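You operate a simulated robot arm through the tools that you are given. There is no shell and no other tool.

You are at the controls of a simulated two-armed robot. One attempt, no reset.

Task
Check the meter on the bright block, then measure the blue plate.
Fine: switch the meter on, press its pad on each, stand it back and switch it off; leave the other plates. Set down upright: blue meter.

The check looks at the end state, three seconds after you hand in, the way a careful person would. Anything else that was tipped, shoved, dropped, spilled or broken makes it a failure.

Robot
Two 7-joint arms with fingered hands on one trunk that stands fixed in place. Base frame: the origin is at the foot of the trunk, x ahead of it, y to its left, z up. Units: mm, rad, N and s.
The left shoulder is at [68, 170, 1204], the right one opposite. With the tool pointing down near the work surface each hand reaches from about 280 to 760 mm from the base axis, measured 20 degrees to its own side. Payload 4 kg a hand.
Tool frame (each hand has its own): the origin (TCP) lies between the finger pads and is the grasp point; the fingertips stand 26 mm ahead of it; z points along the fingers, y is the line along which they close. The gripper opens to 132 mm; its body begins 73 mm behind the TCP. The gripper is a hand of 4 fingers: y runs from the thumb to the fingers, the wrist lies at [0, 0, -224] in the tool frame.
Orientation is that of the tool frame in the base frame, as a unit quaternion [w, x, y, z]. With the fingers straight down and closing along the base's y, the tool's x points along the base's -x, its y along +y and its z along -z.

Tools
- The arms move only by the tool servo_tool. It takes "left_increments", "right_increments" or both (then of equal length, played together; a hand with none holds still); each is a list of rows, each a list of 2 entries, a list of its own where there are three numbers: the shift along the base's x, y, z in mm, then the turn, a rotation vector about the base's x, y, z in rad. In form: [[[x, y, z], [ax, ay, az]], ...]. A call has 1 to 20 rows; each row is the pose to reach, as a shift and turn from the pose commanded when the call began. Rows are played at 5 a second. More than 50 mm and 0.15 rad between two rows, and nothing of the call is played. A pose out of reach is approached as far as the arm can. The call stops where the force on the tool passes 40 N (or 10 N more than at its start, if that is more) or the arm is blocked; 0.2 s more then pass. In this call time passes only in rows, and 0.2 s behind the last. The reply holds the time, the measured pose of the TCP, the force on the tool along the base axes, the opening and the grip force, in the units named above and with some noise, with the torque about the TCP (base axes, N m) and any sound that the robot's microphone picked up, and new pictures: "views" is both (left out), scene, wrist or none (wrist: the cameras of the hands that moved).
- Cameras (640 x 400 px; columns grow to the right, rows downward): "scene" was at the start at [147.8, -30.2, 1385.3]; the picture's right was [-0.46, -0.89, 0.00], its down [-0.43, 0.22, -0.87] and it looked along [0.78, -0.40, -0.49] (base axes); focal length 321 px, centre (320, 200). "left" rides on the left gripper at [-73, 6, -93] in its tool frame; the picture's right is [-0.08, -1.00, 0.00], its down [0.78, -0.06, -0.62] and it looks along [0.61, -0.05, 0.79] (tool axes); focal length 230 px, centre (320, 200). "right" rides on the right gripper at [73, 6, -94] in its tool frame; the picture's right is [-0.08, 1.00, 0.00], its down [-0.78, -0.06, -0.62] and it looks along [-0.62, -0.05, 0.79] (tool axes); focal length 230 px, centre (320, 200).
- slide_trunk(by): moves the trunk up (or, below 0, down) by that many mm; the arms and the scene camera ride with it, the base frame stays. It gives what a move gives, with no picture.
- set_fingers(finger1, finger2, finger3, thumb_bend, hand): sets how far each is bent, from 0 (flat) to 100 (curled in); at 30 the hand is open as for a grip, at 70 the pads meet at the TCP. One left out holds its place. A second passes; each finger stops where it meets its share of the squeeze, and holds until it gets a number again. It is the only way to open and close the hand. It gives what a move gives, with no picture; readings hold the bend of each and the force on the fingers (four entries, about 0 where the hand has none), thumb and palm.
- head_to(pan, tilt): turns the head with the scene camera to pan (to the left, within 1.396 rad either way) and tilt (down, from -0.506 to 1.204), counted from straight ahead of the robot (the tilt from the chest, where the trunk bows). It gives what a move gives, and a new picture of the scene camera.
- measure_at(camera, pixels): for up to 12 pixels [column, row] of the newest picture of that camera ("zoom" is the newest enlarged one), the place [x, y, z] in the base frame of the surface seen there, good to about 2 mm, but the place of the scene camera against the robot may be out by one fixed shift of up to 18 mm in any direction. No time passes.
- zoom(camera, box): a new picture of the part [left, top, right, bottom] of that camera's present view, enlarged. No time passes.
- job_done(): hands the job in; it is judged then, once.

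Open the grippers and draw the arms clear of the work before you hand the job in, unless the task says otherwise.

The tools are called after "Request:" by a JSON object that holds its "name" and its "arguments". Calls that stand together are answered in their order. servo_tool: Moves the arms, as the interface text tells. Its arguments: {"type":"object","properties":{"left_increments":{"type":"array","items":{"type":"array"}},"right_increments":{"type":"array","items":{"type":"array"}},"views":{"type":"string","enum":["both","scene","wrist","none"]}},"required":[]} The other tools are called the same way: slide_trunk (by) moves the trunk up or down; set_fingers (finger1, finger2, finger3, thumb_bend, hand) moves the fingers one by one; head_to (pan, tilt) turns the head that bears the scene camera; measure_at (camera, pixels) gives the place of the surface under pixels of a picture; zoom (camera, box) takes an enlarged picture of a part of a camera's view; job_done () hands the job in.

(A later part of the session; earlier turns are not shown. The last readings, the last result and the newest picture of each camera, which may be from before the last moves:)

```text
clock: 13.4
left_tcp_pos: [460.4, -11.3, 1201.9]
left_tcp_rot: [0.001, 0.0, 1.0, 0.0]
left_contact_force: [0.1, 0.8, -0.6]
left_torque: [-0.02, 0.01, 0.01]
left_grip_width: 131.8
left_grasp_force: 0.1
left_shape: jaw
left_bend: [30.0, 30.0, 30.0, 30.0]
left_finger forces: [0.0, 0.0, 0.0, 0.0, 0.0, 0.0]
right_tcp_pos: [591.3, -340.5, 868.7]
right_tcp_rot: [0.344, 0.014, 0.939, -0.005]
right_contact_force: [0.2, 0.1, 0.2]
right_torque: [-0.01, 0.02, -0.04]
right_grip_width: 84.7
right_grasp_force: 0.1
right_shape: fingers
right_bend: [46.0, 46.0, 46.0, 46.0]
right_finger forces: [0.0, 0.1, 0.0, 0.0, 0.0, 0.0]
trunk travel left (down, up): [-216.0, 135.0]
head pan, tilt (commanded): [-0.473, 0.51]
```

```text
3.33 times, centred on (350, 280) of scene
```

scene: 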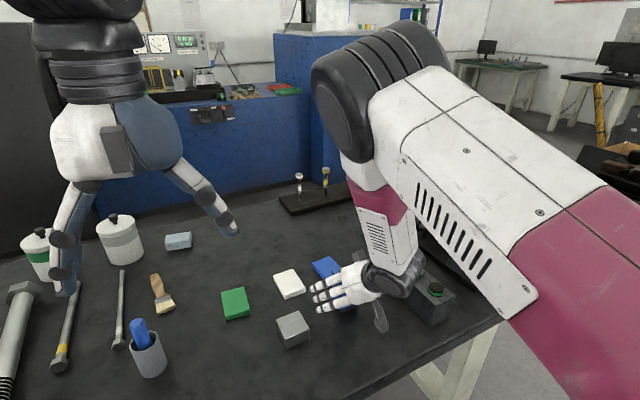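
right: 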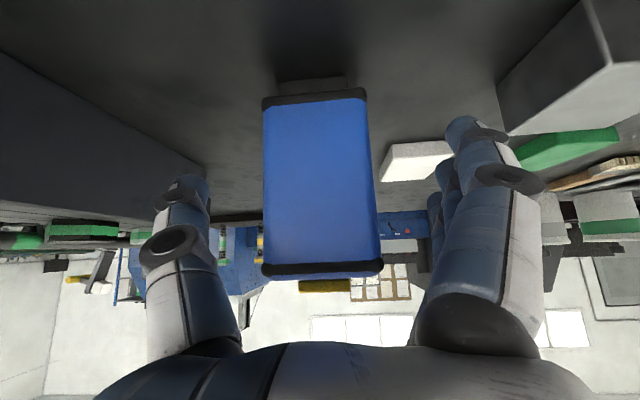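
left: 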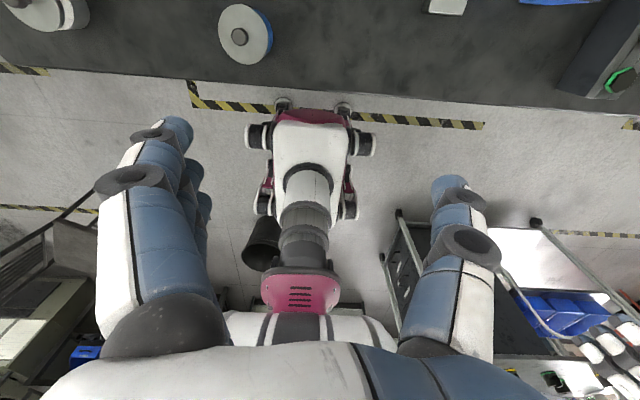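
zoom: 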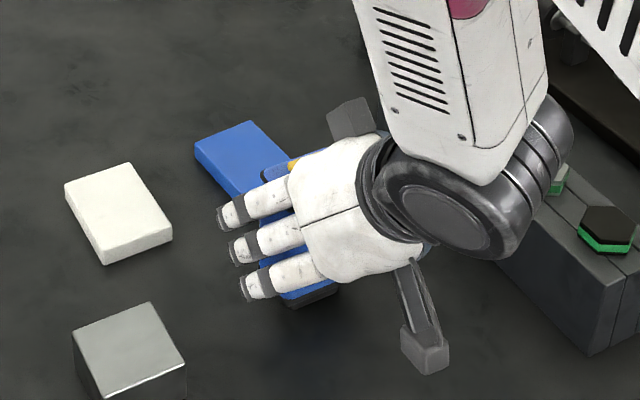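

Both sides approach evenly (width 84.7 mm). I close further to a bend of 58 and read the forces.

Request:
{"name": "set_fingers", "arguments": {"hand": "right", "finger1": 58, "finger2": 58, "finger3": 58, "thumb_bend": 58}}

Request:
{"name": "zoom", "arguments": {"camera": "right", "box": [140, 40, 560, 300]}}

```text
clock: 14.4
left_tcp_pos: [460.2, -11.7, 1199.5]
left_tcp_rot: [0.001, 0.0, 1.0, 0.0]
left_contact_force: [-0.8, 0.3, 0.0]
left_torque: [-0.02, 0.0, 0.01]
left_grip_width: 131.8
left_grasp_force: 0.0
left_shape: jaw
left_bend: [30.0, 30.0, 30.0, 30.0]
left_finger forces: [0.0, 0.0, 0.0, 0.0, 0.1, 0.0]
right_tcp_pos: [589.9, -339.7, 868.7]
right_tcp_rot: [0.343, 0.014, 0.939, -0.005]
right_contact_force: [0.2, 0.8, -0.1]
right_torque: [-0.01, 0.03, 0.0]
right_grip_width: 58.4
right_grasp_force: 4.8
right_shape: fingers
right_bend: [54.0, 54.0, 55.0, 55.0]
right_finger forces: [1.8, 2.1, 1.5, 0.0, 4.8, 0.0]
trunk travel left (down, up): [-216.0, 135.0]
head pan, tilt (commanded): [-0.473, 0.51]
```

```text
1.52 times, centred on (350, 170) of right
```

zoom: 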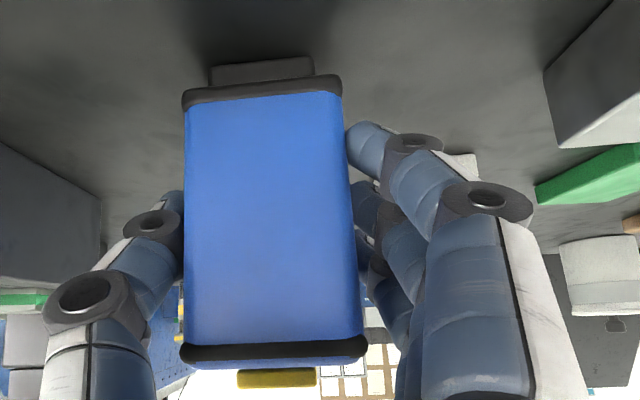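

All fingers and the thumb are in contact (about 5 N grip). I tighten the grip further before lifting.

Request:
{"name": "set_fingers", "arguments": {"hand": "right", "finger1": 70, "finger2": 70, "finger3": 70, "thumb_bend": 70}}

Request:
{"name": "zoom", "arguments": {"camera": "right", "box": [140, 40, 560, 300]}}

```text
clock: 15.4
left_tcp_pos: [460.3, -11.4, 1201.6]
left_tcp_rot: [0.001, -0.001, 1.0, 0.001]
left_contact_force: [0.6, -0.2, 0.4]
left_torque: [0.01, 0.0, 0.0]
left_grip_width: 132.0
left_grasp_force: 0.1
left_shape: jaw
left_bend: [30.0, 30.0, 30.0, 30.0]
left_finger forces: [0.0, 0.0, 0.2, 0.1, 0.1, 0.0]
right_tcp_pos: [590.8, -339.0, 868.9]
right_tcp_rot: [0.343, 0.014, 0.939, -0.005]
right_contact_force: [0.3, -0.4, 0.1]
right_torque: [-0.02, 0.0, 0.0]
right_grip_width: 56.2
right_grasp_force: 20.9
right_shape: fingers
right_bend: [56.0, 56.0, 57.0, 59.0]
right_finger forces: [6.9, 7.2, 6.3, 0.0, 21.1, 0.0]
trunk travel left (down, up): [-216.0, 135.0]
head pan, tilt (commanded): [-0.473, 0.51]
```

```text
1.52 times, centred on (350, 170) of right
```

zoom: 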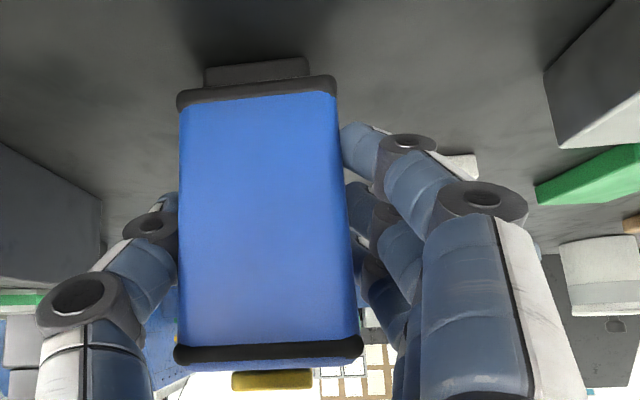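

Grip is 21 N with all fingers loaded; the meter shifted about 3 mm toward the thumb. I lift it straight up slowly.

Request:
{"name": "servo_tool", "arguments": {"right_increments": [[[0, 0, 8], [0, 0, 0]], [[0, 0, 20], [0, 0, 0]], [[0, 0, 40], [0, 0, 0]], [[0, 0, 65], [0, 0, 0]], [[0, 0, 90], [0, 0, 0]], [[0, 0, 90], [0, 0, 0]]], "views": "both"}}

Request:
{"name": "zoom", "arguments": {"camera": "right", "box": [140, 40, 560, 300]}}

Request:
{"name": "zoom", "arguments": {"camera": "scene", "box": [270, 190, 420, 340]}}

```text
clock: 16.8
left_tcp_pos: [461.9, -11.9, 1201.3]
left_tcp_rot: [0.001, 0.0, 1.0, 0.001]
left_contact_force: [1.1, -0.2, 1.0]
left_torque: [0.0, 0.02, 0.01]
left_grip_width: 132.0
left_grasp_force: 0.0
left_shape: jaw
left_bend: [30.0, 30.0, 30.0, 30.0]
left_finger forces: [0.0, 0.0, 0.0, 0.0, 0.0, 0.0]
right_tcp_pos: [590.0, -339.3, 959.4]
right_tcp_rot: [0.343, 0.014, 0.939, -0.005]
right_contact_force: [0.0, 0.4, -1.3]
right_torque: [0.02, 0.01, 0.04]
right_grip_width: 56.2
right_grasp_force: 20.7
right_shape: fingers
right_bend: [56.0, 56.0, 57.0, 59.0]
right_finger forces: [6.9, 7.1, 6.4, 0.1, 21.1, 0.0]
trunk travel left (down, up): [-216.0, 135.0]
head pan, tilt (commanded): [-0.473, 0.51]
```

scene: 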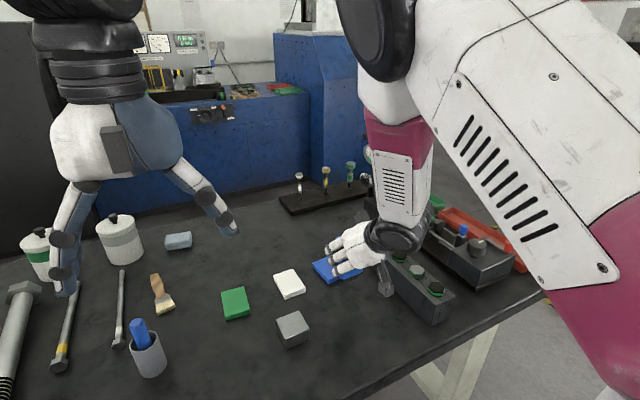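
right: 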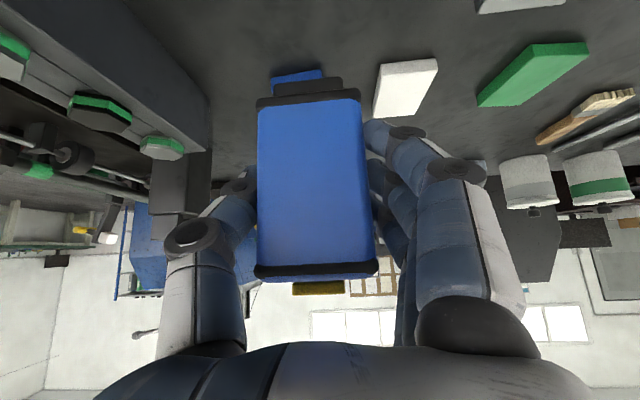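

```text
1.52 times, centred on (350, 170) of right
```

zoom: 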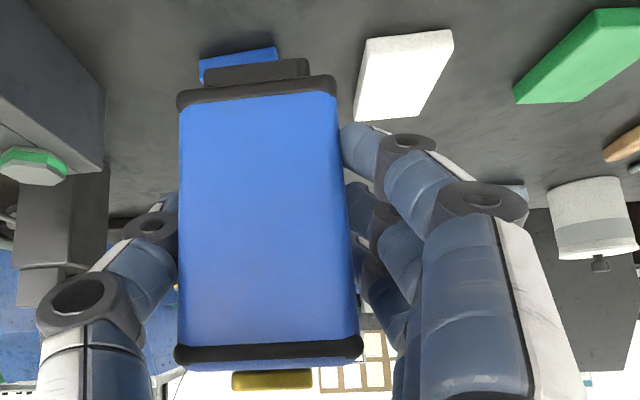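

```text
2.67 times, centred on (345, 265) of scene
```

zoom: 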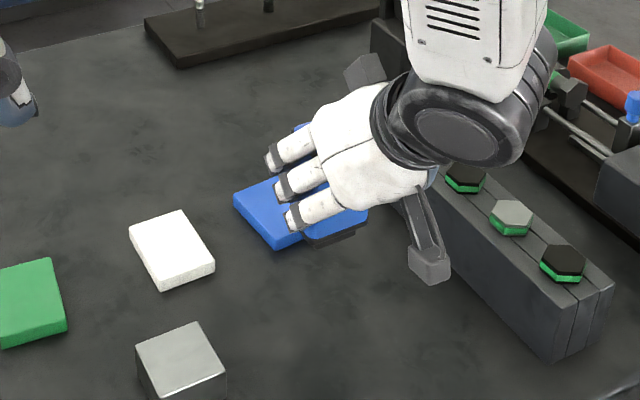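

The meter came up without slipping: its outline in the wrist picture (columns 257-375) is unchanged. I measure its face and foot to know its pose in the hand.

Request:
{"name": "measure_at", "arguments": {"camera": "right", "pixels": [[262, 112], [360, 108], [262, 255], [370, 250], [315, 130], [315, 240], [310, 90], [280, 92], [338, 88], [318, 288], [310, 180], [295, 76]]}}

Request:
{"name": "measure_at", "arguments": {"camera": "right", "pixels": [[280, 84], [338, 81], [310, 80], [310, 86], [345, 90], [276, 94], [264, 200], [368, 200]]}}

```text
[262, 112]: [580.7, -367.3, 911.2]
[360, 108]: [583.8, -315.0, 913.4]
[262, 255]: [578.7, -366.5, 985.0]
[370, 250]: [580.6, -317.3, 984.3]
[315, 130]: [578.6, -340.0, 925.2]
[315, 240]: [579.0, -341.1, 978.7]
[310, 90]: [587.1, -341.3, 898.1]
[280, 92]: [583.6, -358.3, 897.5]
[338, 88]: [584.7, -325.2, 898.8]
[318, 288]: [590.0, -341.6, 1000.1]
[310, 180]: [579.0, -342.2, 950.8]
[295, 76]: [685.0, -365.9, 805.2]
```

```text
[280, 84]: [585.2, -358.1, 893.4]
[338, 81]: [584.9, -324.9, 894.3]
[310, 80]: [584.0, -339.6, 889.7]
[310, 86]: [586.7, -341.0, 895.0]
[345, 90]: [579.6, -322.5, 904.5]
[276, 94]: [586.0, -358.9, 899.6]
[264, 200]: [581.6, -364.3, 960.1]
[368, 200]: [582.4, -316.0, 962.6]
```

The face is vertical (x about 579-581 from z 925 to 985) and the meter's centre is about (598, -341), foot bottom about 71 mm below the TCP. I carry it over the block's centre (585, -201) at this height.

Request:
{"name": "servo_tool", "arguments": {"right_increments": [[[-3, 35, 0], [0, 0, 0]], [[-6, 70, 0], [0, 0, 0]], [[-10, 105, 0], [0, 0, 0]], [[-13, 139, 0], [0, 0, 0]], [[-13, 139, 0], [0, 0, 0]]], "views": "both"}}

Request:
{"name": "zoom", "arguments": {"camera": "right", "box": [200, 20, 460, 180]}}

Request:
{"name": "zoom", "arguments": {"camera": "scene", "box": [220, 220, 370, 370]}}

```text
clock: 18.0
left_tcp_pos: [460.1, -10.4, 1200.9]
left_tcp_rot: [0.001, 0.0, 1.0, 0.0]
left_contact_force: [-1.0, 0.4, -0.2]
left_torque: [0.02, 0.03, -0.02]
left_grip_width: 131.9
left_grasp_force: 0.2
left_shape: jaw
left_bend: [30.0, 30.0, 30.0, 30.0]
left_finger forces: [0.0, 0.1, 0.0, 0.0, 0.0, 0.0]
right_tcp_pos: [576.8, -218.1, 957.5]
right_tcp_rot: [0.338, 0.052, 0.94, 0.01]
right_contact_force: [-0.7, 0.0, -1.8]
right_torque: [-0.01, 0.02, 0.01]
right_grip_width: 56.3
right_grasp_force: 20.6
right_shape: fingers
right_bend: [56.0, 56.0, 57.0, 59.0]
right_finger forces: [6.9, 7.2, 6.5, 0.1, 21.1, 0.0]
trunk travel left (down, up): [-216.0, 135.0]
head pan, tilt (commanded): [-0.473, 0.51]
```

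scene: 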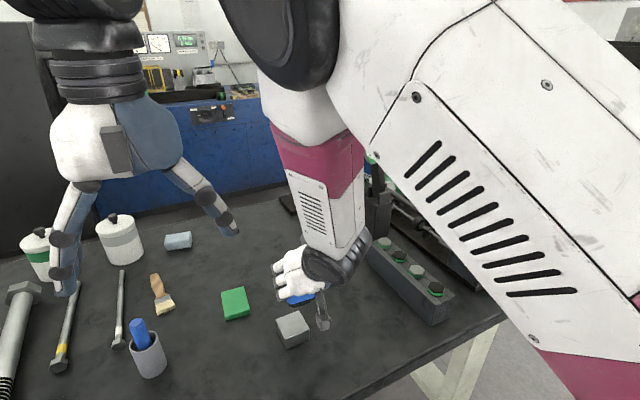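
right: 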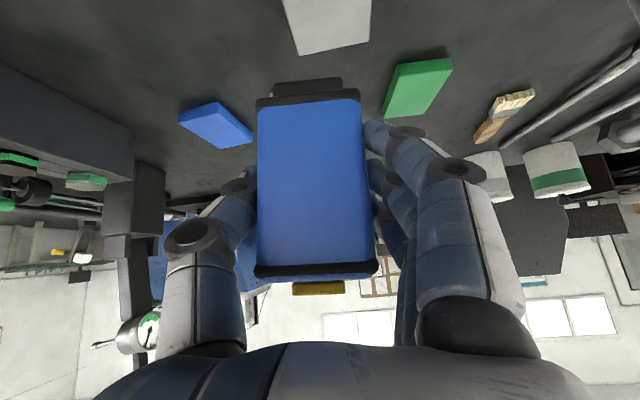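

```text
2.46 times, centred on (330, 100) of right
```

zoom: 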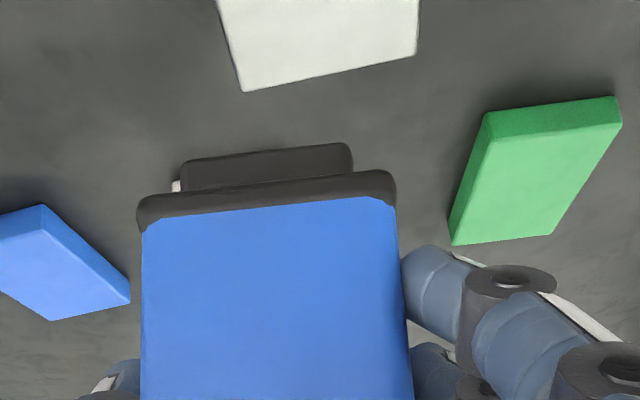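

```text
2.67 times, centred on (295, 295) of scene
```

zoom: 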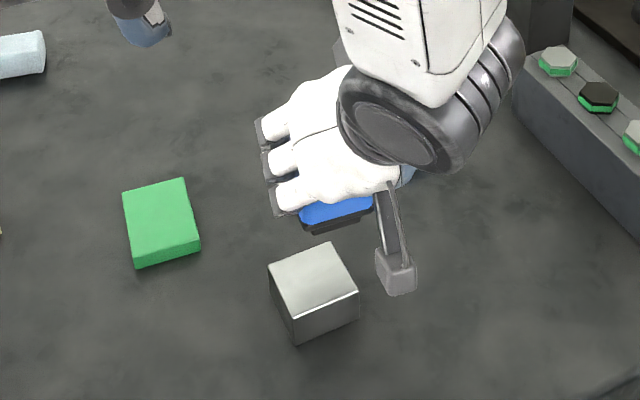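

The arm stopped short at y -218 and turned slightly (about -0.06 rad yaw, 0.05 roll): a joint limit with this hand pose. The meter is safely 55 mm above the block, so I try yawing the hand clockwise, which the arm seems to prefer.

Request:
{"name": "servo_tool", "arguments": {"right_increments": [[[0, 0, 0], [0, 0, -0.1]], [[0, 0, 0], [0, 0, -0.2]], [[0, 0, 0], [0, 0, -0.3]], [[0, 0, 0], [0, 0, -0.3]], [[0, 0, 0], [0, 0, -0.3]]], "views": "both"}}

```text
clock: 19.2
left_tcp_pos: [460.7, -11.6, 1201.0]
left_tcp_rot: [0.0, 0.0, 1.0, 0.0]
left_contact_force: [-0.5, 0.3, 0.6]
left_torque: [-0.01, 0.01, 0.03]
left_grip_width: 132.1
left_grasp_force: 0.1
left_shape: jaw
left_bend: [30.0, 30.0, 30.0, 30.0]
left_finger forces: [0.0, 0.1, 0.0, 0.0, 0.0, 0.0]
right_tcp_pos: [577.4, -214.7, 958.8]
right_tcp_rot: [0.329, 0.192, 0.924, -0.041]
right_contact_force: [0.0, -0.6, -1.8]
right_torque: [0.03, 0.04, 0.01]
right_grip_width: 56.0
right_grasp_force: 20.2
right_shape: fingers
right_bend: [56.0, 56.0, 57.0, 59.0]
right_finger forces: [6.8, 7.2, 6.5, 0.0, 21.0, 0.0]
trunk travel left (down, up): [-216.0, 135.0]
head pan, tilt (commanded): [-0.473, 0.51]
```

scene: 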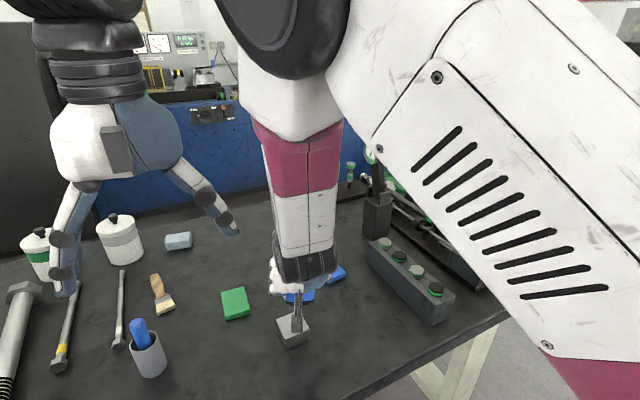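
right: 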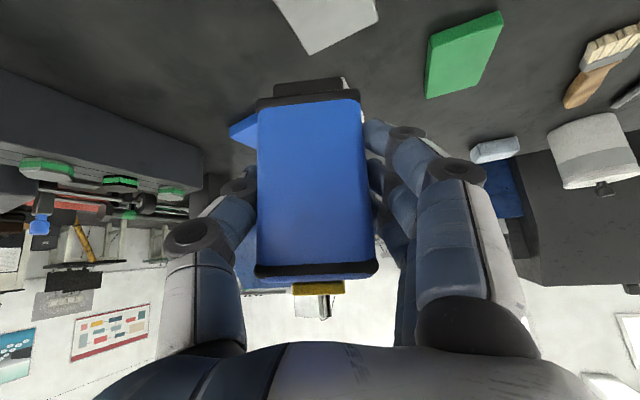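

Yawing clockwise barely helped: y -215 and still about 0.05 rad of roll. I now try yawing the other way (counter-clockwise), which brings the wrist further to the right and should unload the wrist joint.

Request:
{"name": "servo_tool", "arguments": {"right_increments": [[[0, 0, 0], [0, 0, 0.12]], [[0, 0, 0], [0, 0, 0.24]], [[0, 0, 0], [0, 0, 0.36]], [[0, 0, 0], [0, 0, 0.48]], [[0, 0, 0], [0, 0, 0.6]], [[0, 0, 0], [0, 0, 0.7]], [[0, 0, 0], [0, 0, 0.7]], [[0, 0, 0], [0, 0, 0.7]]], "views": "both"}}

```text
clock: 21.0
left_tcp_pos: [461.7, -12.4, 1201.8]
left_tcp_rot: [0.001, 0.0, 1.0, 0.0]
left_contact_force: [0.0, -0.2, 0.0]
left_torque: [0.0, 0.03, -0.02]
left_grip_width: 131.7
left_grasp_force: 0.1
left_shape: jaw
left_bend: [30.0, 30.0, 30.0, 30.0]
left_finger forces: [0.0, 0.1, 0.0, 0.0, 0.0, 0.0]
right_tcp_pos: [576.3, -202.7, 960.1]
right_tcp_rot: [0.338, -0.173, 0.923, 0.063]
right_contact_force: [0.3, -0.6, -2.4]
right_torque: [0.02, 0.02, -0.02]
right_grip_width: 56.4
right_grasp_force: 20.8
right_shape: fingers
right_bend: [56.0, 56.0, 57.0, 59.0]
right_finger forces: [6.7, 7.0, 6.3, 0.0, 20.9, 0.1]
trunk travel left (down, up): [-216.0, 135.0]
head pan, tilt (commanded): [-0.473, 0.51]
```

scene: 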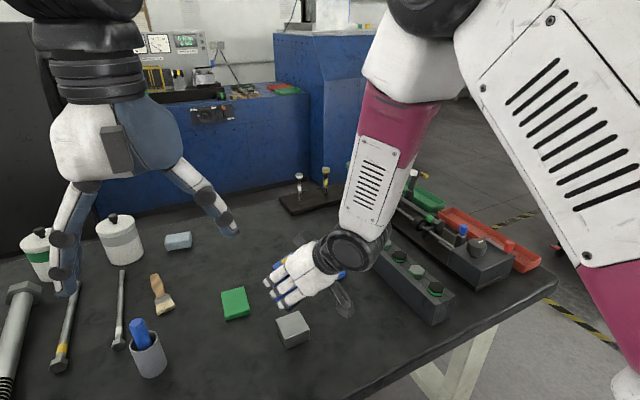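
right: 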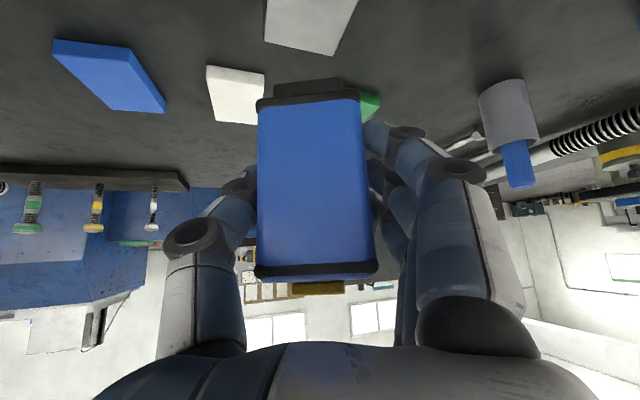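

Now the pose is reached fully: TCP (576, -203, 960), tool y horizontal, meter upright and its centre computed at about (584, -201), the block's centre. I descend 46 mm and look.

Request:
{"name": "servo_tool", "arguments": {"right_increments": [[[0, 0, -20], [0, 0, 0]], [[0, 0, -38], [0, 0, 0]], [[0, 0, -46], [0, 0, 0]], [[0, 0, -46], [0, 0, 0]]], "views": "both"}}

Request:
{"name": "zoom", "arguments": {"camera": "right", "box": [200, 20, 460, 180]}}

Request:
{"name": "zoom", "arguments": {"camera": "scene", "box": [230, 250, 360, 370]}}

```text
clock: 22.0
left_tcp_pos: [460.6, -11.5, 1199.9]
left_tcp_rot: [0.001, -0.001, 1.0, 0.0]
left_contact_force: [0.1, -0.3, -0.6]
left_torque: [-0.01, 0.0, 0.02]
left_grip_width: 131.8
left_grasp_force: 0.1
left_shape: jaw
left_bend: [30.0, 30.0, 30.0, 30.0]
left_finger forces: [0.1, 0.0, 0.0, 0.0, 0.1, 0.1]
right_tcp_pos: [577.7, -201.3, 912.6]
right_tcp_rot: [0.337, -0.173, 0.923, 0.064]
right_contact_force: [0.7, 1.1, -1.7]
right_torque: [0.01, 0.01, 0.02]
right_grip_width: 56.1
right_grasp_force: 20.6
right_shape: fingers
right_bend: [56.0, 56.0, 58.0, 59.0]
right_finger forces: [6.8, 6.9, 6.5, 0.0, 20.8, 0.0]
trunk travel left (down, up): [-216.0, 135.0]
head pan, tilt (commanded): [-0.473, 0.51]
```

scene: 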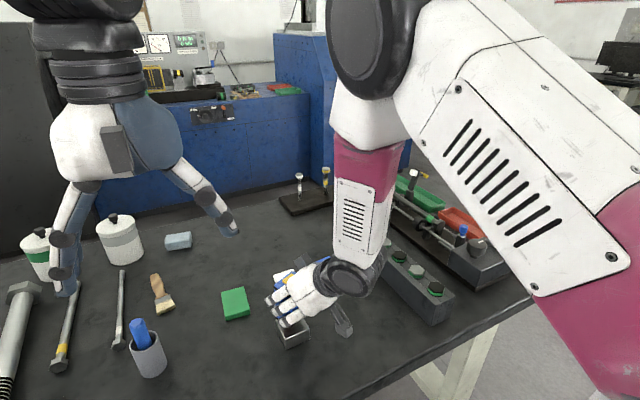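
right: 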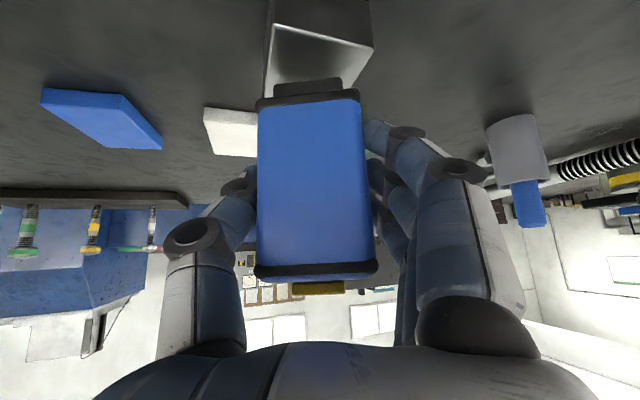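

```text
2.46 times, centred on (330, 100) of right
```

zoom: 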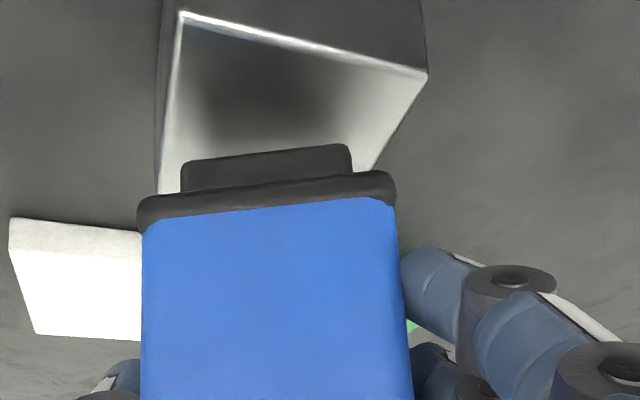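

```text
3.33 times, centred on (295, 310) of scene
```

zoom: 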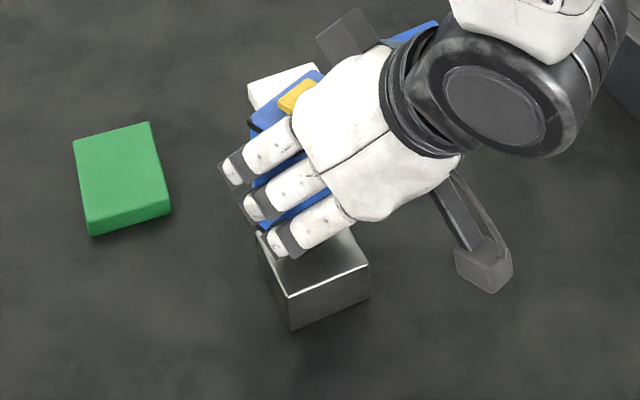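

The foot hovers about 10 mm above the block top. I measure block corners and the foot's edge to check how centred it is.

Request:
{"name": "measure_at", "arguments": {"camera": "right", "pixels": [[275, 27], [372, 49], [268, 75], [358, 80], [320, 55], [276, 86], [340, 80], [310, 82], [310, 90], [310, 150], [310, 250], [273, 35]]}}

```text
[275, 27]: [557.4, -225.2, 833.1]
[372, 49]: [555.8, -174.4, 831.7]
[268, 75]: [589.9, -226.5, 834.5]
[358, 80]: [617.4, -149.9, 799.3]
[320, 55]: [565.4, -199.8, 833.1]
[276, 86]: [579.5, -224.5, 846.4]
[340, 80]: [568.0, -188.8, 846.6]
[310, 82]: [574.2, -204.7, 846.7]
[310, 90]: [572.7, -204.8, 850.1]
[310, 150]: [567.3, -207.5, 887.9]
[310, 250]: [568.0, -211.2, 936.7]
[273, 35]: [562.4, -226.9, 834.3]
```

The foot centre is at about (586, -202) against the block's (584, -200); I shift by (-2, +2) and descend in small steps, watching for contact force and sound.

Request:
{"name": "servo_tool", "arguments": {"right_increments": [[[-2, 2, -2], [0, 0, 0]], [[-2, 2, -4], [0, 0, 0]], [[-2, 2, -6], [0, 0, 0]], [[-2, 2, -8], [0, 0, 0]]], "views": "wrist"}}

```text
clock: 23.0
left_tcp_pos: [459.6, -10.6, 1200.5]
left_tcp_rot: [0.001, 0.0, 1.0, 0.0]
left_contact_force: [-0.7, 0.1, 1.0]
left_torque: [-0.04, -0.02, -0.01]
left_grip_width: 131.9
left_grasp_force: 0.1
left_shape: jaw
left_bend: [30.0, 30.0, 30.0, 30.0]
left_finger forces: [0.0, 0.0, 0.0, 0.0, 0.1, 0.0]
right_tcp_pos: [576.5, -199.0, 906.0]
right_tcp_rot: [0.338, -0.172, 0.923, 0.063]
right_contact_force: [0.1, -0.2, -2.2]
right_torque: [0.0, 0.05, -0.03]
right_grip_width: 56.2
right_grasp_force: 20.0
right_shape: fingers
right_bend: [56.0, 56.0, 58.0, 59.0]
right_finger forces: [6.8, 7.0, 6.6, 0.1, 20.8, 0.0]
trunk travel left (down, up): [-216.0, 135.0]
head pan, tilt (commanded): [-0.473, 0.51]
```

right: 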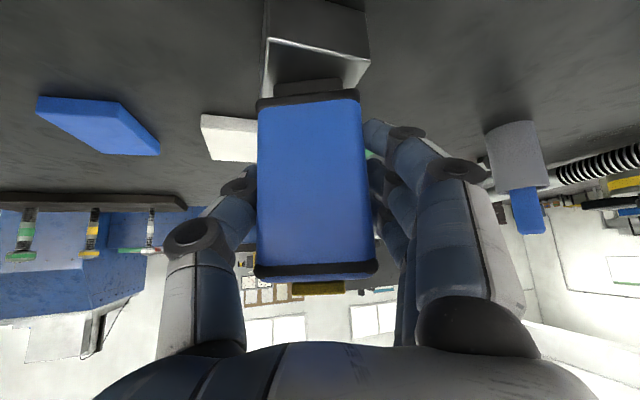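

No contact yet (force still -2 N, just the meter's weight). I continue down in 1 mm steps.

Request:
{"name": "servo_tool", "arguments": {"right_increments": [[[0, 0, -1], [0, 0, 0]], [[0, 0, -2], [0, 0, 0]], [[0, 0, -3], [0, 0, 0]], [[0, 0, -3], [0, 0, 0]]], "views": "wrist"}}

```text
clock: 24.0
left_tcp_pos: [461.1, -10.0, 1201.1]
left_tcp_rot: [0.001, 0.0, 1.0, 0.001]
left_contact_force: [-0.2, -0.2, 0.1]
left_torque: [-0.01, 0.02, 0.0]
left_grip_width: 131.9
left_grasp_force: 0.1
left_shape: jaw
left_bend: [30.0, 30.0, 30.0, 30.0]
left_finger forces: [0.0, 0.0, 0.0, 0.1, 0.1, 0.0]
right_tcp_pos: [577.0, -198.7, 903.0]
right_tcp_rot: [0.337, -0.173, 0.923, 0.063]
right_contact_force: [0.9, 1.7, 2.9]
right_torque: [0.1, 0.03, -0.01]
right_grip_width: 56.3
right_grasp_force: 21.0
right_shape: fingers
right_bend: [56.0, 56.0, 58.0, 59.0]
right_finger forces: [7.0, 7.2, 7.1, 0.1, 21.3, 0.0]
trunk travel left (down, up): [-216.0, 135.0]
head pan, tilt (commanded): [-0.473, 0.51]
```

right: 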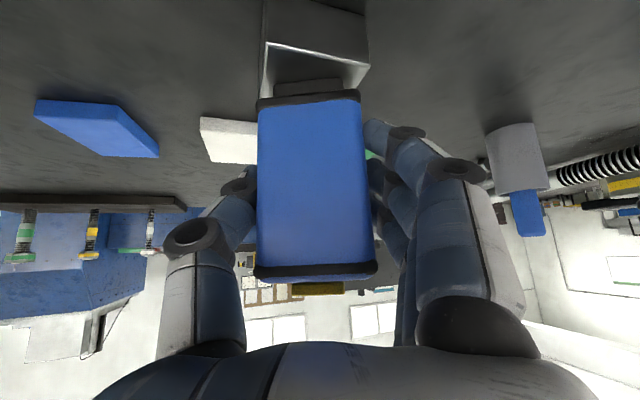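

Contact began: the vertical force rose from -2 to +3 N (about 5 N on the pad). I press a little more and hold, listening for a signal.

Request:
{"name": "servo_tool", "arguments": {"right_increments": [[[0, 0, -1], [0, 0, 0]], [[0, 0, -1.5], [0, 0, 0]], [[0, 0, -1.5], [0, 0, 0]], [[0, 0, -1.5], [0, 0, 0]]], "views": "wrist"}}

```text
clock: 25.0
left_tcp_pos: [460.3, -11.2, 1202.1]
left_tcp_rot: [0.001, 0.0, 1.0, -0.001]
left_contact_force: [0.2, 0.7, -0.1]
left_torque: [0.02, -0.01, 0.04]
left_grip_width: 132.0
left_grasp_force: 0.0
left_shape: jaw
left_bend: [30.0, 30.0, 30.0, 30.0]
left_finger forces: [0.0, 0.1, 0.1, 0.0, 0.0, 0.1]
right_tcp_pos: [576.4, -200.0, 901.0]
right_tcp_rot: [0.339, -0.173, 0.922, 0.064]
right_contact_force: [4.6, 1.5, 17.7]
right_torque: [0.09, -0.2, -0.05]
right_grip_width: 56.3
right_grasp_force: 22.9
right_shape: fingers
right_bend: [57.0, 57.0, 58.0, 60.0]
right_finger forces: [7.7, 7.4, 8.0, 0.0, 22.2, 0.0]
trunk travel left (down, up): [-216.0, 135.0]
head pan, tilt (commanded): [-0.473, 0.51]
```

right: 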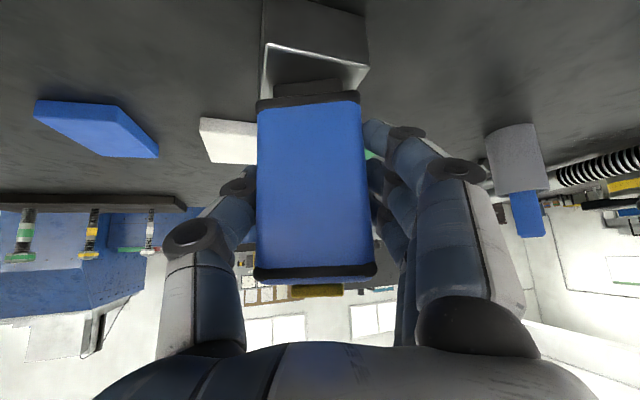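

The pad is pressed with about 19 N, flat on the block and without slipping in the hand. I hold it for another second and listen.

Request:
{"name": "servo_tool", "arguments": {"right_increments": [[[0, 0, 0], [0, 0, 0]], [[0, 0, 0], [0, 0, 0]], [[0, 0, 0], [0, 0, 0]], [[0, 0, 0], [0, 0, 0]], [[0, 0, 0], [0, 0, 0]]], "views": "scene"}}

Request:
{"name": "zoom", "arguments": {"camera": "scene", "box": [240, 250, 360, 370]}}

```text
clock: 26.2
left_tcp_pos: [459.0, -9.6, 1201.6]
left_tcp_rot: [0.002, 0.0, 1.0, -0.001]
left_contact_force: [-0.3, 0.1, 0.0]
left_torque: [0.03, 0.03, 0.04]
left_grip_width: 131.4
left_grasp_force: 0.1
left_shape: jaw
left_bend: [30.0, 30.0, 30.0, 30.0]
left_finger forces: [0.1, 0.0, 0.1, 0.1, 0.0, 0.0]
right_tcp_pos: [574.8, -197.4, 900.6]
right_tcp_rot: [0.339, -0.172, 0.923, 0.062]
right_contact_force: [7.8, 2.8, 23.5]
right_torque: [0.16, -0.35, -0.03]
right_grip_width: 56.3
right_grasp_force: 23.0
right_shape: fingers
right_bend: [57.0, 57.0, 58.0, 60.0]
right_finger forces: [7.3, 7.3, 8.3, 0.0, 22.6, 0.0]
trunk travel left (down, up): [-216.0, 135.0]
head pan, tilt (commanded): [-0.473, 0.51]
```

scene: 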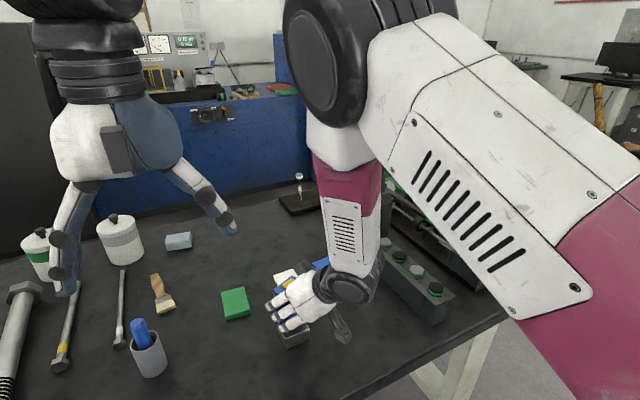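

```text
3.33 times, centred on (300, 310) of scene
```

zoom: 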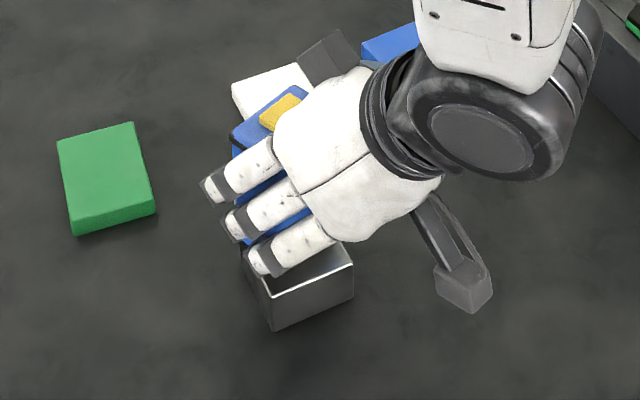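

The pad has been pressed at over 20 N for more than a second. I lift straight up, gently at first.

Request:
{"name": "servo_tool", "arguments": {"right_increments": [[[0, 0, 2], [0, 0, 0]], [[0, 0, 5], [0, 0, 0]], [[0, 0, 15], [0, 0, 0]], [[0, 0, 35], [0, 0, 0]], [[0, 0, 58], [0, 0, 0]], [[0, 0, 58], [0, 0, 0]]], "views": "both"}}

Request:
{"name": "zoom", "arguments": {"camera": "scene", "box": [230, 240, 350, 360]}}

```text
clock: 27.6
left_tcp_pos: [461.0, -11.5, 1199.9]
left_tcp_rot: [0.001, 0.0, 1.0, 0.0]
left_contact_force: [-0.2, -0.6, 0.4]
left_torque: [0.0, -0.01, 0.01]
left_grip_width: 131.7
left_grasp_force: 0.1
left_shape: jaw
left_bend: [30.0, 30.0, 30.0, 30.0]
left_finger forces: [0.0, 0.0, 0.0, 0.0, 0.0, 0.1]
right_tcp_pos: [575.9, -198.3, 957.2]
right_tcp_rot: [0.336, -0.172, 0.924, 0.063]
right_contact_force: [0.0, 0.0, -1.9]
right_torque: [0.02, 0.01, -0.01]
right_grip_width: 56.1
right_grasp_force: 20.7
right_shape: fingers
right_bend: [57.0, 57.0, 58.0, 60.0]
right_finger forces: [6.8, 7.5, 6.7, 0.1, 21.3, 0.0]
trunk travel left (down, up): [-216.0, 135.0]
head pan, tilt (commanded): [-0.473, 0.51]
```

scene: 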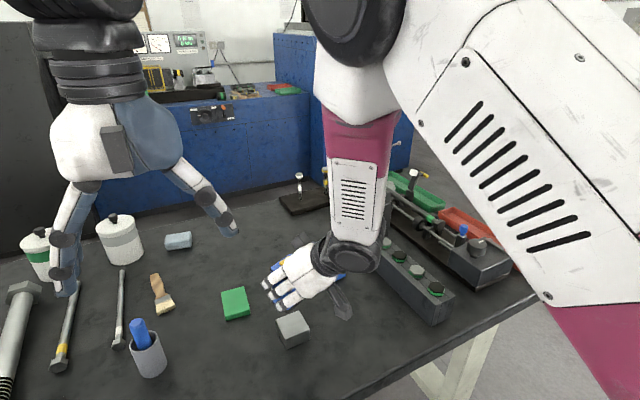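
right: 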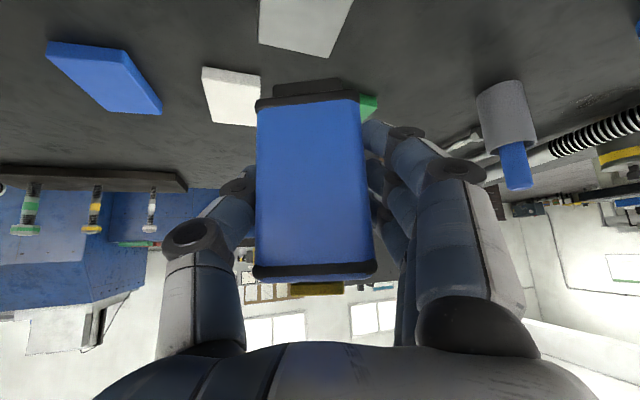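

```text
3.33 times, centred on (290, 300) of scene
```

zoom: 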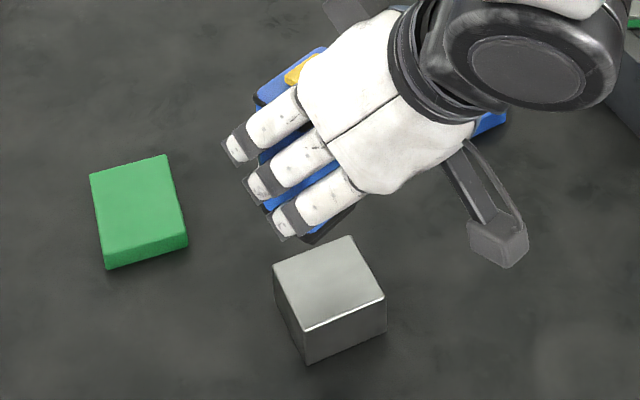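

The block stands as before and the meter is still firmly held. Now I carry it, staying at this height and yawing back by 0.31 rad to align with the blue plate, to above the plate centre (722, -361).

Request:
{"name": "servo_tool", "arguments": {"right_increments": [[[15, -35, 0], [0, 0, -0.06]], [[35, -70, 0], [0, 0, -0.12]], [[60, -105, 0], [0, 0, -0.18]], [[90, -135, 0], [0, 0, -0.24]], [[118, -155, 0], [0, 0, -0.31]], [[139, -161, 0], [0, 0, -0.31]], [[139, -161, 0], [0, 0, -0.31]]], "views": "both"}}

```text
clock: 29.2
left_tcp_pos: [460.5, -11.0, 1199.6]
left_tcp_rot: [0.001, 0.0, 1.0, -0.001]
left_contact_force: [1.1, 0.3, -0.3]
left_torque: [-0.01, -0.01, 0.02]
left_grip_width: 131.7
left_grasp_force: 0.0
left_shape: jaw
left_bend: [30.0, 30.0, 30.0, 30.0]
left_finger forces: [0.0, 0.0, 0.0, 0.0, 0.1, 0.1]
right_tcp_pos: [713.7, -360.7, 957.4]
right_tcp_rot: [0.343, -0.028, 0.939, 0.009]
right_contact_force: [-0.5, 0.7, -1.5]
right_torque: [0.02, 0.0, -0.01]
right_grip_width: 56.2
right_grasp_force: 20.2
right_shape: fingers
right_bend: [57.0, 57.0, 58.0, 60.0]
right_finger forces: [6.8, 7.4, 6.6, 0.1, 20.7, 0.0]
trunk travel left (down, up): [-216.0, 135.0]
head pan, tilt (commanded): [-0.473, 0.51]
```

scene: 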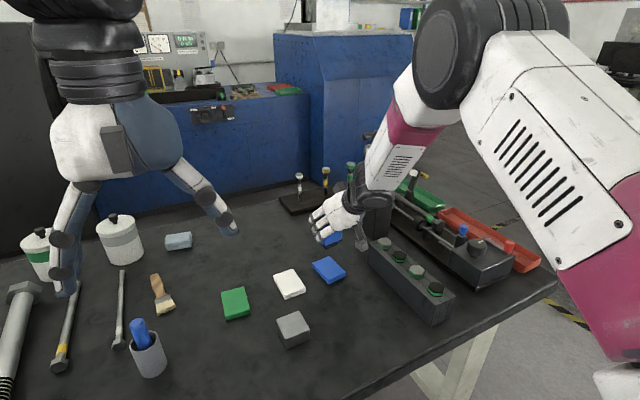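
right: 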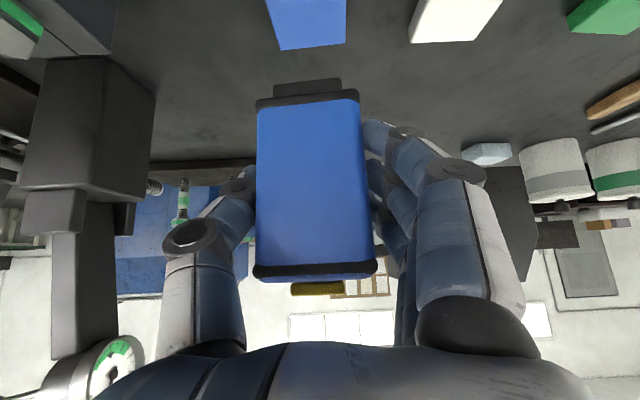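

The pose is fully reached: (714, -361, 957), level. I measure the plate's far corners and the foot to check the alignment.

Request:
{"name": "measure_at", "arguments": {"camera": "right", "pixels": [[280, 47], [344, 42], [310, 20], [270, 5], [345, 5], [276, 88], [340, 84], [310, 86], [310, 120], [310, 250], [262, 180], [362, 180]]}}

Request:
{"name": "zoom", "arguments": {"camera": "right", "box": [200, 0, 460, 160]}}

```text
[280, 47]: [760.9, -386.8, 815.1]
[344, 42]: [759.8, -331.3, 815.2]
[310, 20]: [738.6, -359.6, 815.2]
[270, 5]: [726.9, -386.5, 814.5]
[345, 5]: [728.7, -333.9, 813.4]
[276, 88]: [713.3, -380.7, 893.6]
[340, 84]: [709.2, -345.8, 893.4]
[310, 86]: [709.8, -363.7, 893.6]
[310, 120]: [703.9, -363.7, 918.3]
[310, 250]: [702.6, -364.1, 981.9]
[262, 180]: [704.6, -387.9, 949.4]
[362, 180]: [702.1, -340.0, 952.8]
```

```text
2.46 times, centred on (330, 80) of right
```

zoom: 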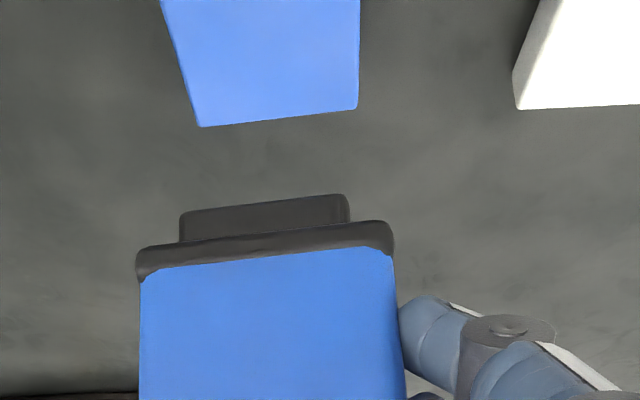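

The foot centre is at about (724, -362) and the plate's at (723, -360). I shift +2 mm in y and descend 60 mm to about 11 mm above the plate.

Request:
{"name": "servo_tool", "arguments": {"right_increments": [[[-1, 2, -20], [0, 0, 0]], [[-1, 2, -40], [0, 0, 0]], [[-1, 2, -55], [0, 0, 0]], [[-1, 2, -60], [0, 0, 0]], [[-1, 2, -60], [0, 0, 0]]], "views": "both"}}

Request:
{"name": "zoom", "arguments": {"camera": "right", "box": [200, 20, 460, 180]}}

Request:
{"name": "measure_at", "arguments": {"camera": "right", "pixels": [[276, 88], [340, 84], [310, 86], [276, 82], [336, 78], [310, 65], [310, 130], [310, 240]]}}

```text
clock: 30.4
left_tcp_pos: [460.8, -10.5, 1200.5]
left_tcp_rot: [0.001, 0.001, 1.0, 0.001]
left_contact_force: [0.5, -0.7, 0.3]
left_torque: [0.01, 0.02, 0.02]
left_grip_width: 131.9
left_grasp_force: 0.1
left_shape: jaw
left_bend: [30.0, 30.0, 30.0, 30.0]
left_finger forces: [0.0, 0.0, 0.0, 0.0, 0.0, 0.0]
right_tcp_pos: [713.9, -359.2, 900.7]
right_tcp_rot: [0.344, -0.029, 0.938, 0.011]
right_contact_force: [-0.9, 0.4, -1.1]
right_torque: [-0.02, 0.04, 0.0]
right_grip_width: 56.1
right_grasp_force: 20.9
right_shape: fingers
right_bend: [57.0, 57.0, 58.0, 60.0]
right_finger forces: [6.7, 7.3, 6.6, 0.1, 20.8, 0.0]
trunk travel left (down, up): [-216.0, 135.0]
head pan, tilt (commanded): [-0.473, 0.51]
```

scene: 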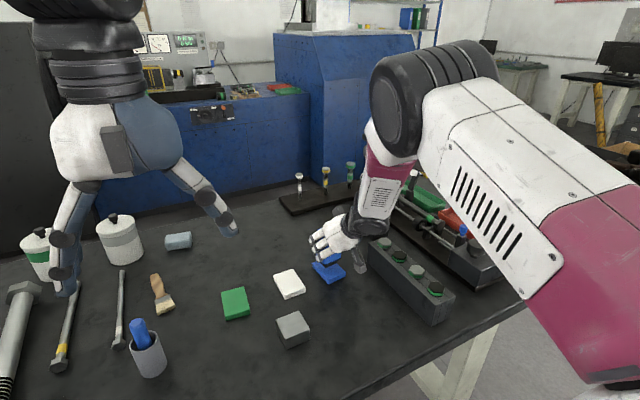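
right: 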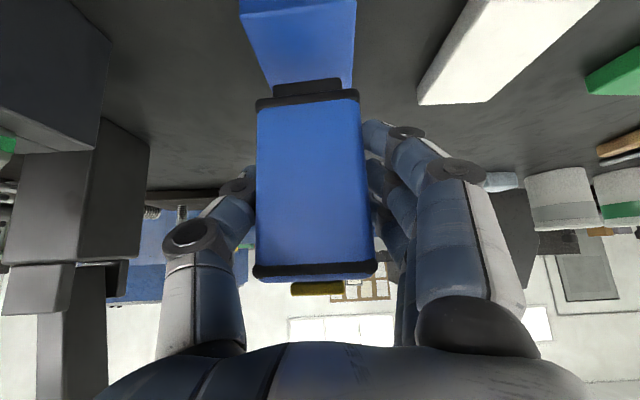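

```text
2.46 times, centred on (330, 100) of right
```

zoom: 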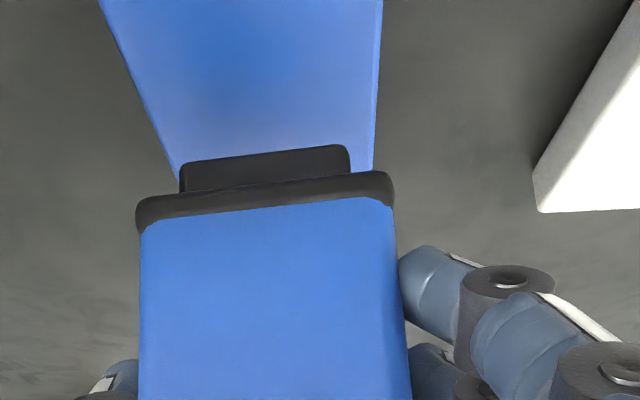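

```text
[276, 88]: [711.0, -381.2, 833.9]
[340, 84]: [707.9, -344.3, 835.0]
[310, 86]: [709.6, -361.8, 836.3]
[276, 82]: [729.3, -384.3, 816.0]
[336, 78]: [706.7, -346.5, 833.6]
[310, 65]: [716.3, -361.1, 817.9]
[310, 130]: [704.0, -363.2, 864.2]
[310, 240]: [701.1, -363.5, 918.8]
```

The foot is over the plate with 5 mm or more to each edge. I descend 11 mm in small steps toward contact.

Request:
{"name": "servo_tool", "arguments": {"right_increments": [[[0, 1, -4], [0, 0, 0]], [[0, 1, -7], [0, 0, 0]], [[0, 1, -9], [0, 0, 0]], [[0, 1, -11], [0, 0, 0]], [[0, 1, -11], [0, 0, 0]]], "views": "none"}}

```text
clock: 31.6
left_tcp_pos: [461.2, -12.0, 1200.7]
left_tcp_rot: [0.001, 0.0, 1.0, 0.001]
left_contact_force: [0.7, 0.0, -1.2]
left_torque: [-0.01, 0.01, 0.04]
left_grip_width: 131.9
left_grasp_force: 0.0
left_shape: jaw
left_bend: [30.0, 30.0, 30.0, 30.0]
left_finger forces: [0.0, 0.0, 0.1, 0.0, 0.0, 0.0]
right_tcp_pos: [713.6, -356.5, 888.1]
right_tcp_rot: [0.344, -0.028, 0.939, 0.01]
right_contact_force: [0.9, 0.9, -0.8]
right_torque: [-0.01, -0.02, -0.03]
right_grip_width: 56.4
right_grasp_force: 20.9
right_shape: fingers
right_bend: [57.0, 57.0, 58.0, 60.0]
right_finger forces: [6.7, 7.3, 6.5, 0.0, 20.8, 0.0]
trunk travel left (down, up): [-216.0, 135.0]
head pan, tilt (commanded): [-0.473, 0.51]
```

No contact yet. I go on in 1 mm steps.

Request:
{"name": "servo_tool", "arguments": {"right_increments": [[[0, 0, -1], [0, 0, 0]], [[0, 0, -2], [0, 0, 0]], [[0, 0, -3], [0, 0, 0]], [[0, 0, -3], [0, 0, 0]]], "views": "wrist"}}

```text
clock: 32.6
left_tcp_pos: [460.9, -11.1, 1200.4]
left_tcp_rot: [0.002, 0.0, 1.0, 0.001]
left_contact_force: [0.2, 0.2, 0.2]
left_torque: [-0.03, 0.04, 0.04]
left_grip_width: 131.7
left_grasp_force: 0.1
left_shape: jaw
left_bend: [30.0, 30.0, 30.0, 30.0]
left_finger forces: [0.1, 0.0, 0.0, 0.1, 0.0, 0.0]
right_tcp_pos: [712.9, -357.9, 883.7]
right_tcp_rot: [0.343, -0.028, 0.939, 0.01]
right_contact_force: [0.5, -1.1, 3.1]
right_torque: [0.02, 0.01, -0.02]
right_grip_width: 56.0
right_grasp_force: 21.4
right_shape: fingers
right_bend: [57.0, 57.0, 58.0, 60.0]
right_finger forces: [6.9, 7.0, 7.0, 0.0, 21.7, 0.0]
trunk travel left (down, up): [-216.0, 135.0]
head pan, tilt (commanded): [-0.473, 0.51]
```

right: 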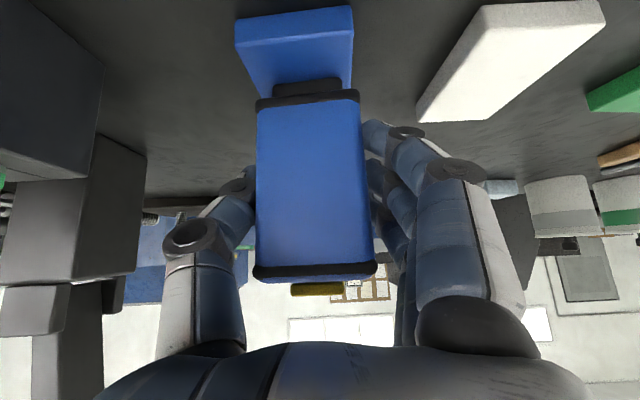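

The foot has touched the plate (force up to +3 N). I press on by another 1.2 mm and hold.

Request:
{"name": "servo_tool", "arguments": {"right_increments": [[[0, 0, -0.7], [0, 0, 0]], [[0, 0, -1.2], [0, 0, 0]], [[0, 0, -1.2], [0, 0, 0]], [[0, 0, -1.2], [0, 0, 0]], [[0, 0, -1.2], [0, 0, 0]], [[0, 0, -1.2], [0, 0, 0]]], "views": "wrist"}}

```text
clock: 34.0
left_tcp_pos: [460.3, -10.7, 1200.9]
left_tcp_rot: [0.0, -0.001, 1.0, 0.0]
left_contact_force: [0.1, -0.2, 0.7]
left_torque: [-0.02, -0.01, 0.0]
left_grip_width: 131.8
left_grasp_force: 0.0
left_shape: jaw
left_bend: [30.0, 30.0, 30.0, 30.0]
left_finger forces: [0.0, 0.0, 0.0, 0.0, 0.0, 0.0]
right_tcp_pos: [713.7, -356.7, 884.9]
right_tcp_rot: [0.343, -0.028, 0.939, 0.01]
right_contact_force: [1.3, -2.2, 8.1]
right_torque: [0.01, -0.03, -0.03]
right_grip_width: 56.0
right_grasp_force: 22.0
right_shape: fingers
right_bend: [57.0, 57.0, 58.0, 60.0]
right_finger forces: [7.1, 7.1, 7.8, 0.0, 21.8, 0.0]
trunk travel left (down, up): [-216.0, 135.0]
head pan, tilt (commanded): [-0.473, 0.51]
```

right: 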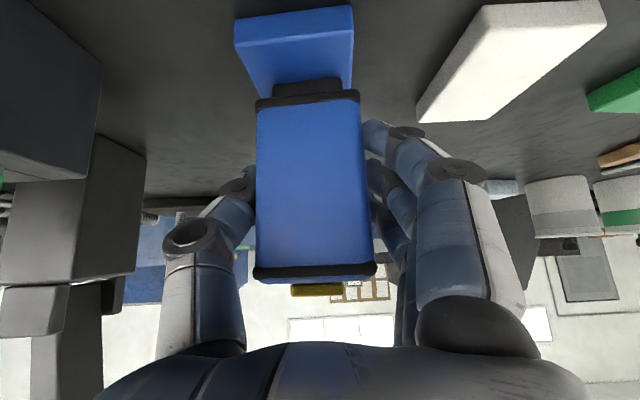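

About 10 N on the pad, still level. I press 1 mm more to match the block's pressure and hold a second.

Request:
{"name": "servo_tool", "arguments": {"right_increments": [[[0, 0, -0.7], [0, 0, 0]], [[0, 0, -1.0], [0, 0, 0]], [[0, 0, -1.0], [0, 0, 0]], [[0, 0, -1.0], [0, 0, 0]], [[0, 0, -1.0], [0, 0, 0]]], "views": "wrist"}}

```text
clock: 35.2
left_tcp_pos: [460.5, -10.2, 1201.4]
left_tcp_rot: [0.0, 0.001, 1.0, 0.0]
left_contact_force: [0.1, -0.1, -1.0]
left_torque: [0.02, -0.01, -0.01]
left_grip_width: 131.7
left_grasp_force: 0.0
left_shape: jaw
left_bend: [30.0, 30.0, 30.0, 30.0]
left_finger forces: [0.1, 0.0, 0.1, 0.1, 0.1, 0.0]
right_tcp_pos: [714.0, -356.4, 884.1]
right_tcp_rot: [0.344, -0.028, 0.938, 0.011]
right_contact_force: [2.3, -1.2, 12.4]
right_torque: [-0.03, -0.02, -0.03]
right_grip_width: 55.8
right_grasp_force: 23.0
right_shape: fingers
right_bend: [57.0, 57.0, 58.0, 60.0]
right_finger forces: [7.2, 7.0, 8.0, 0.0, 22.7, 0.0]
trunk travel left (down, up): [-216.0, 135.0]
head pan, tilt (commanded): [-0.473, 0.51]
```

right: 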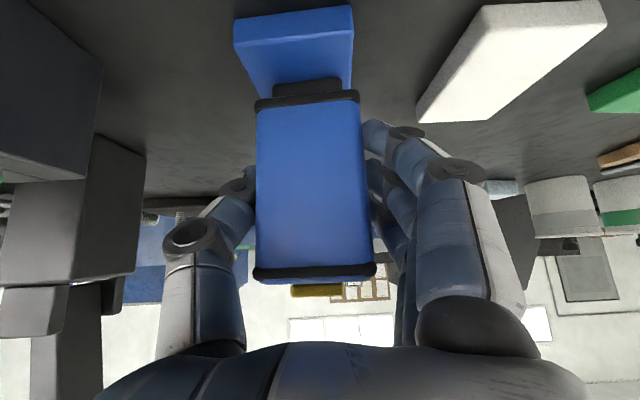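

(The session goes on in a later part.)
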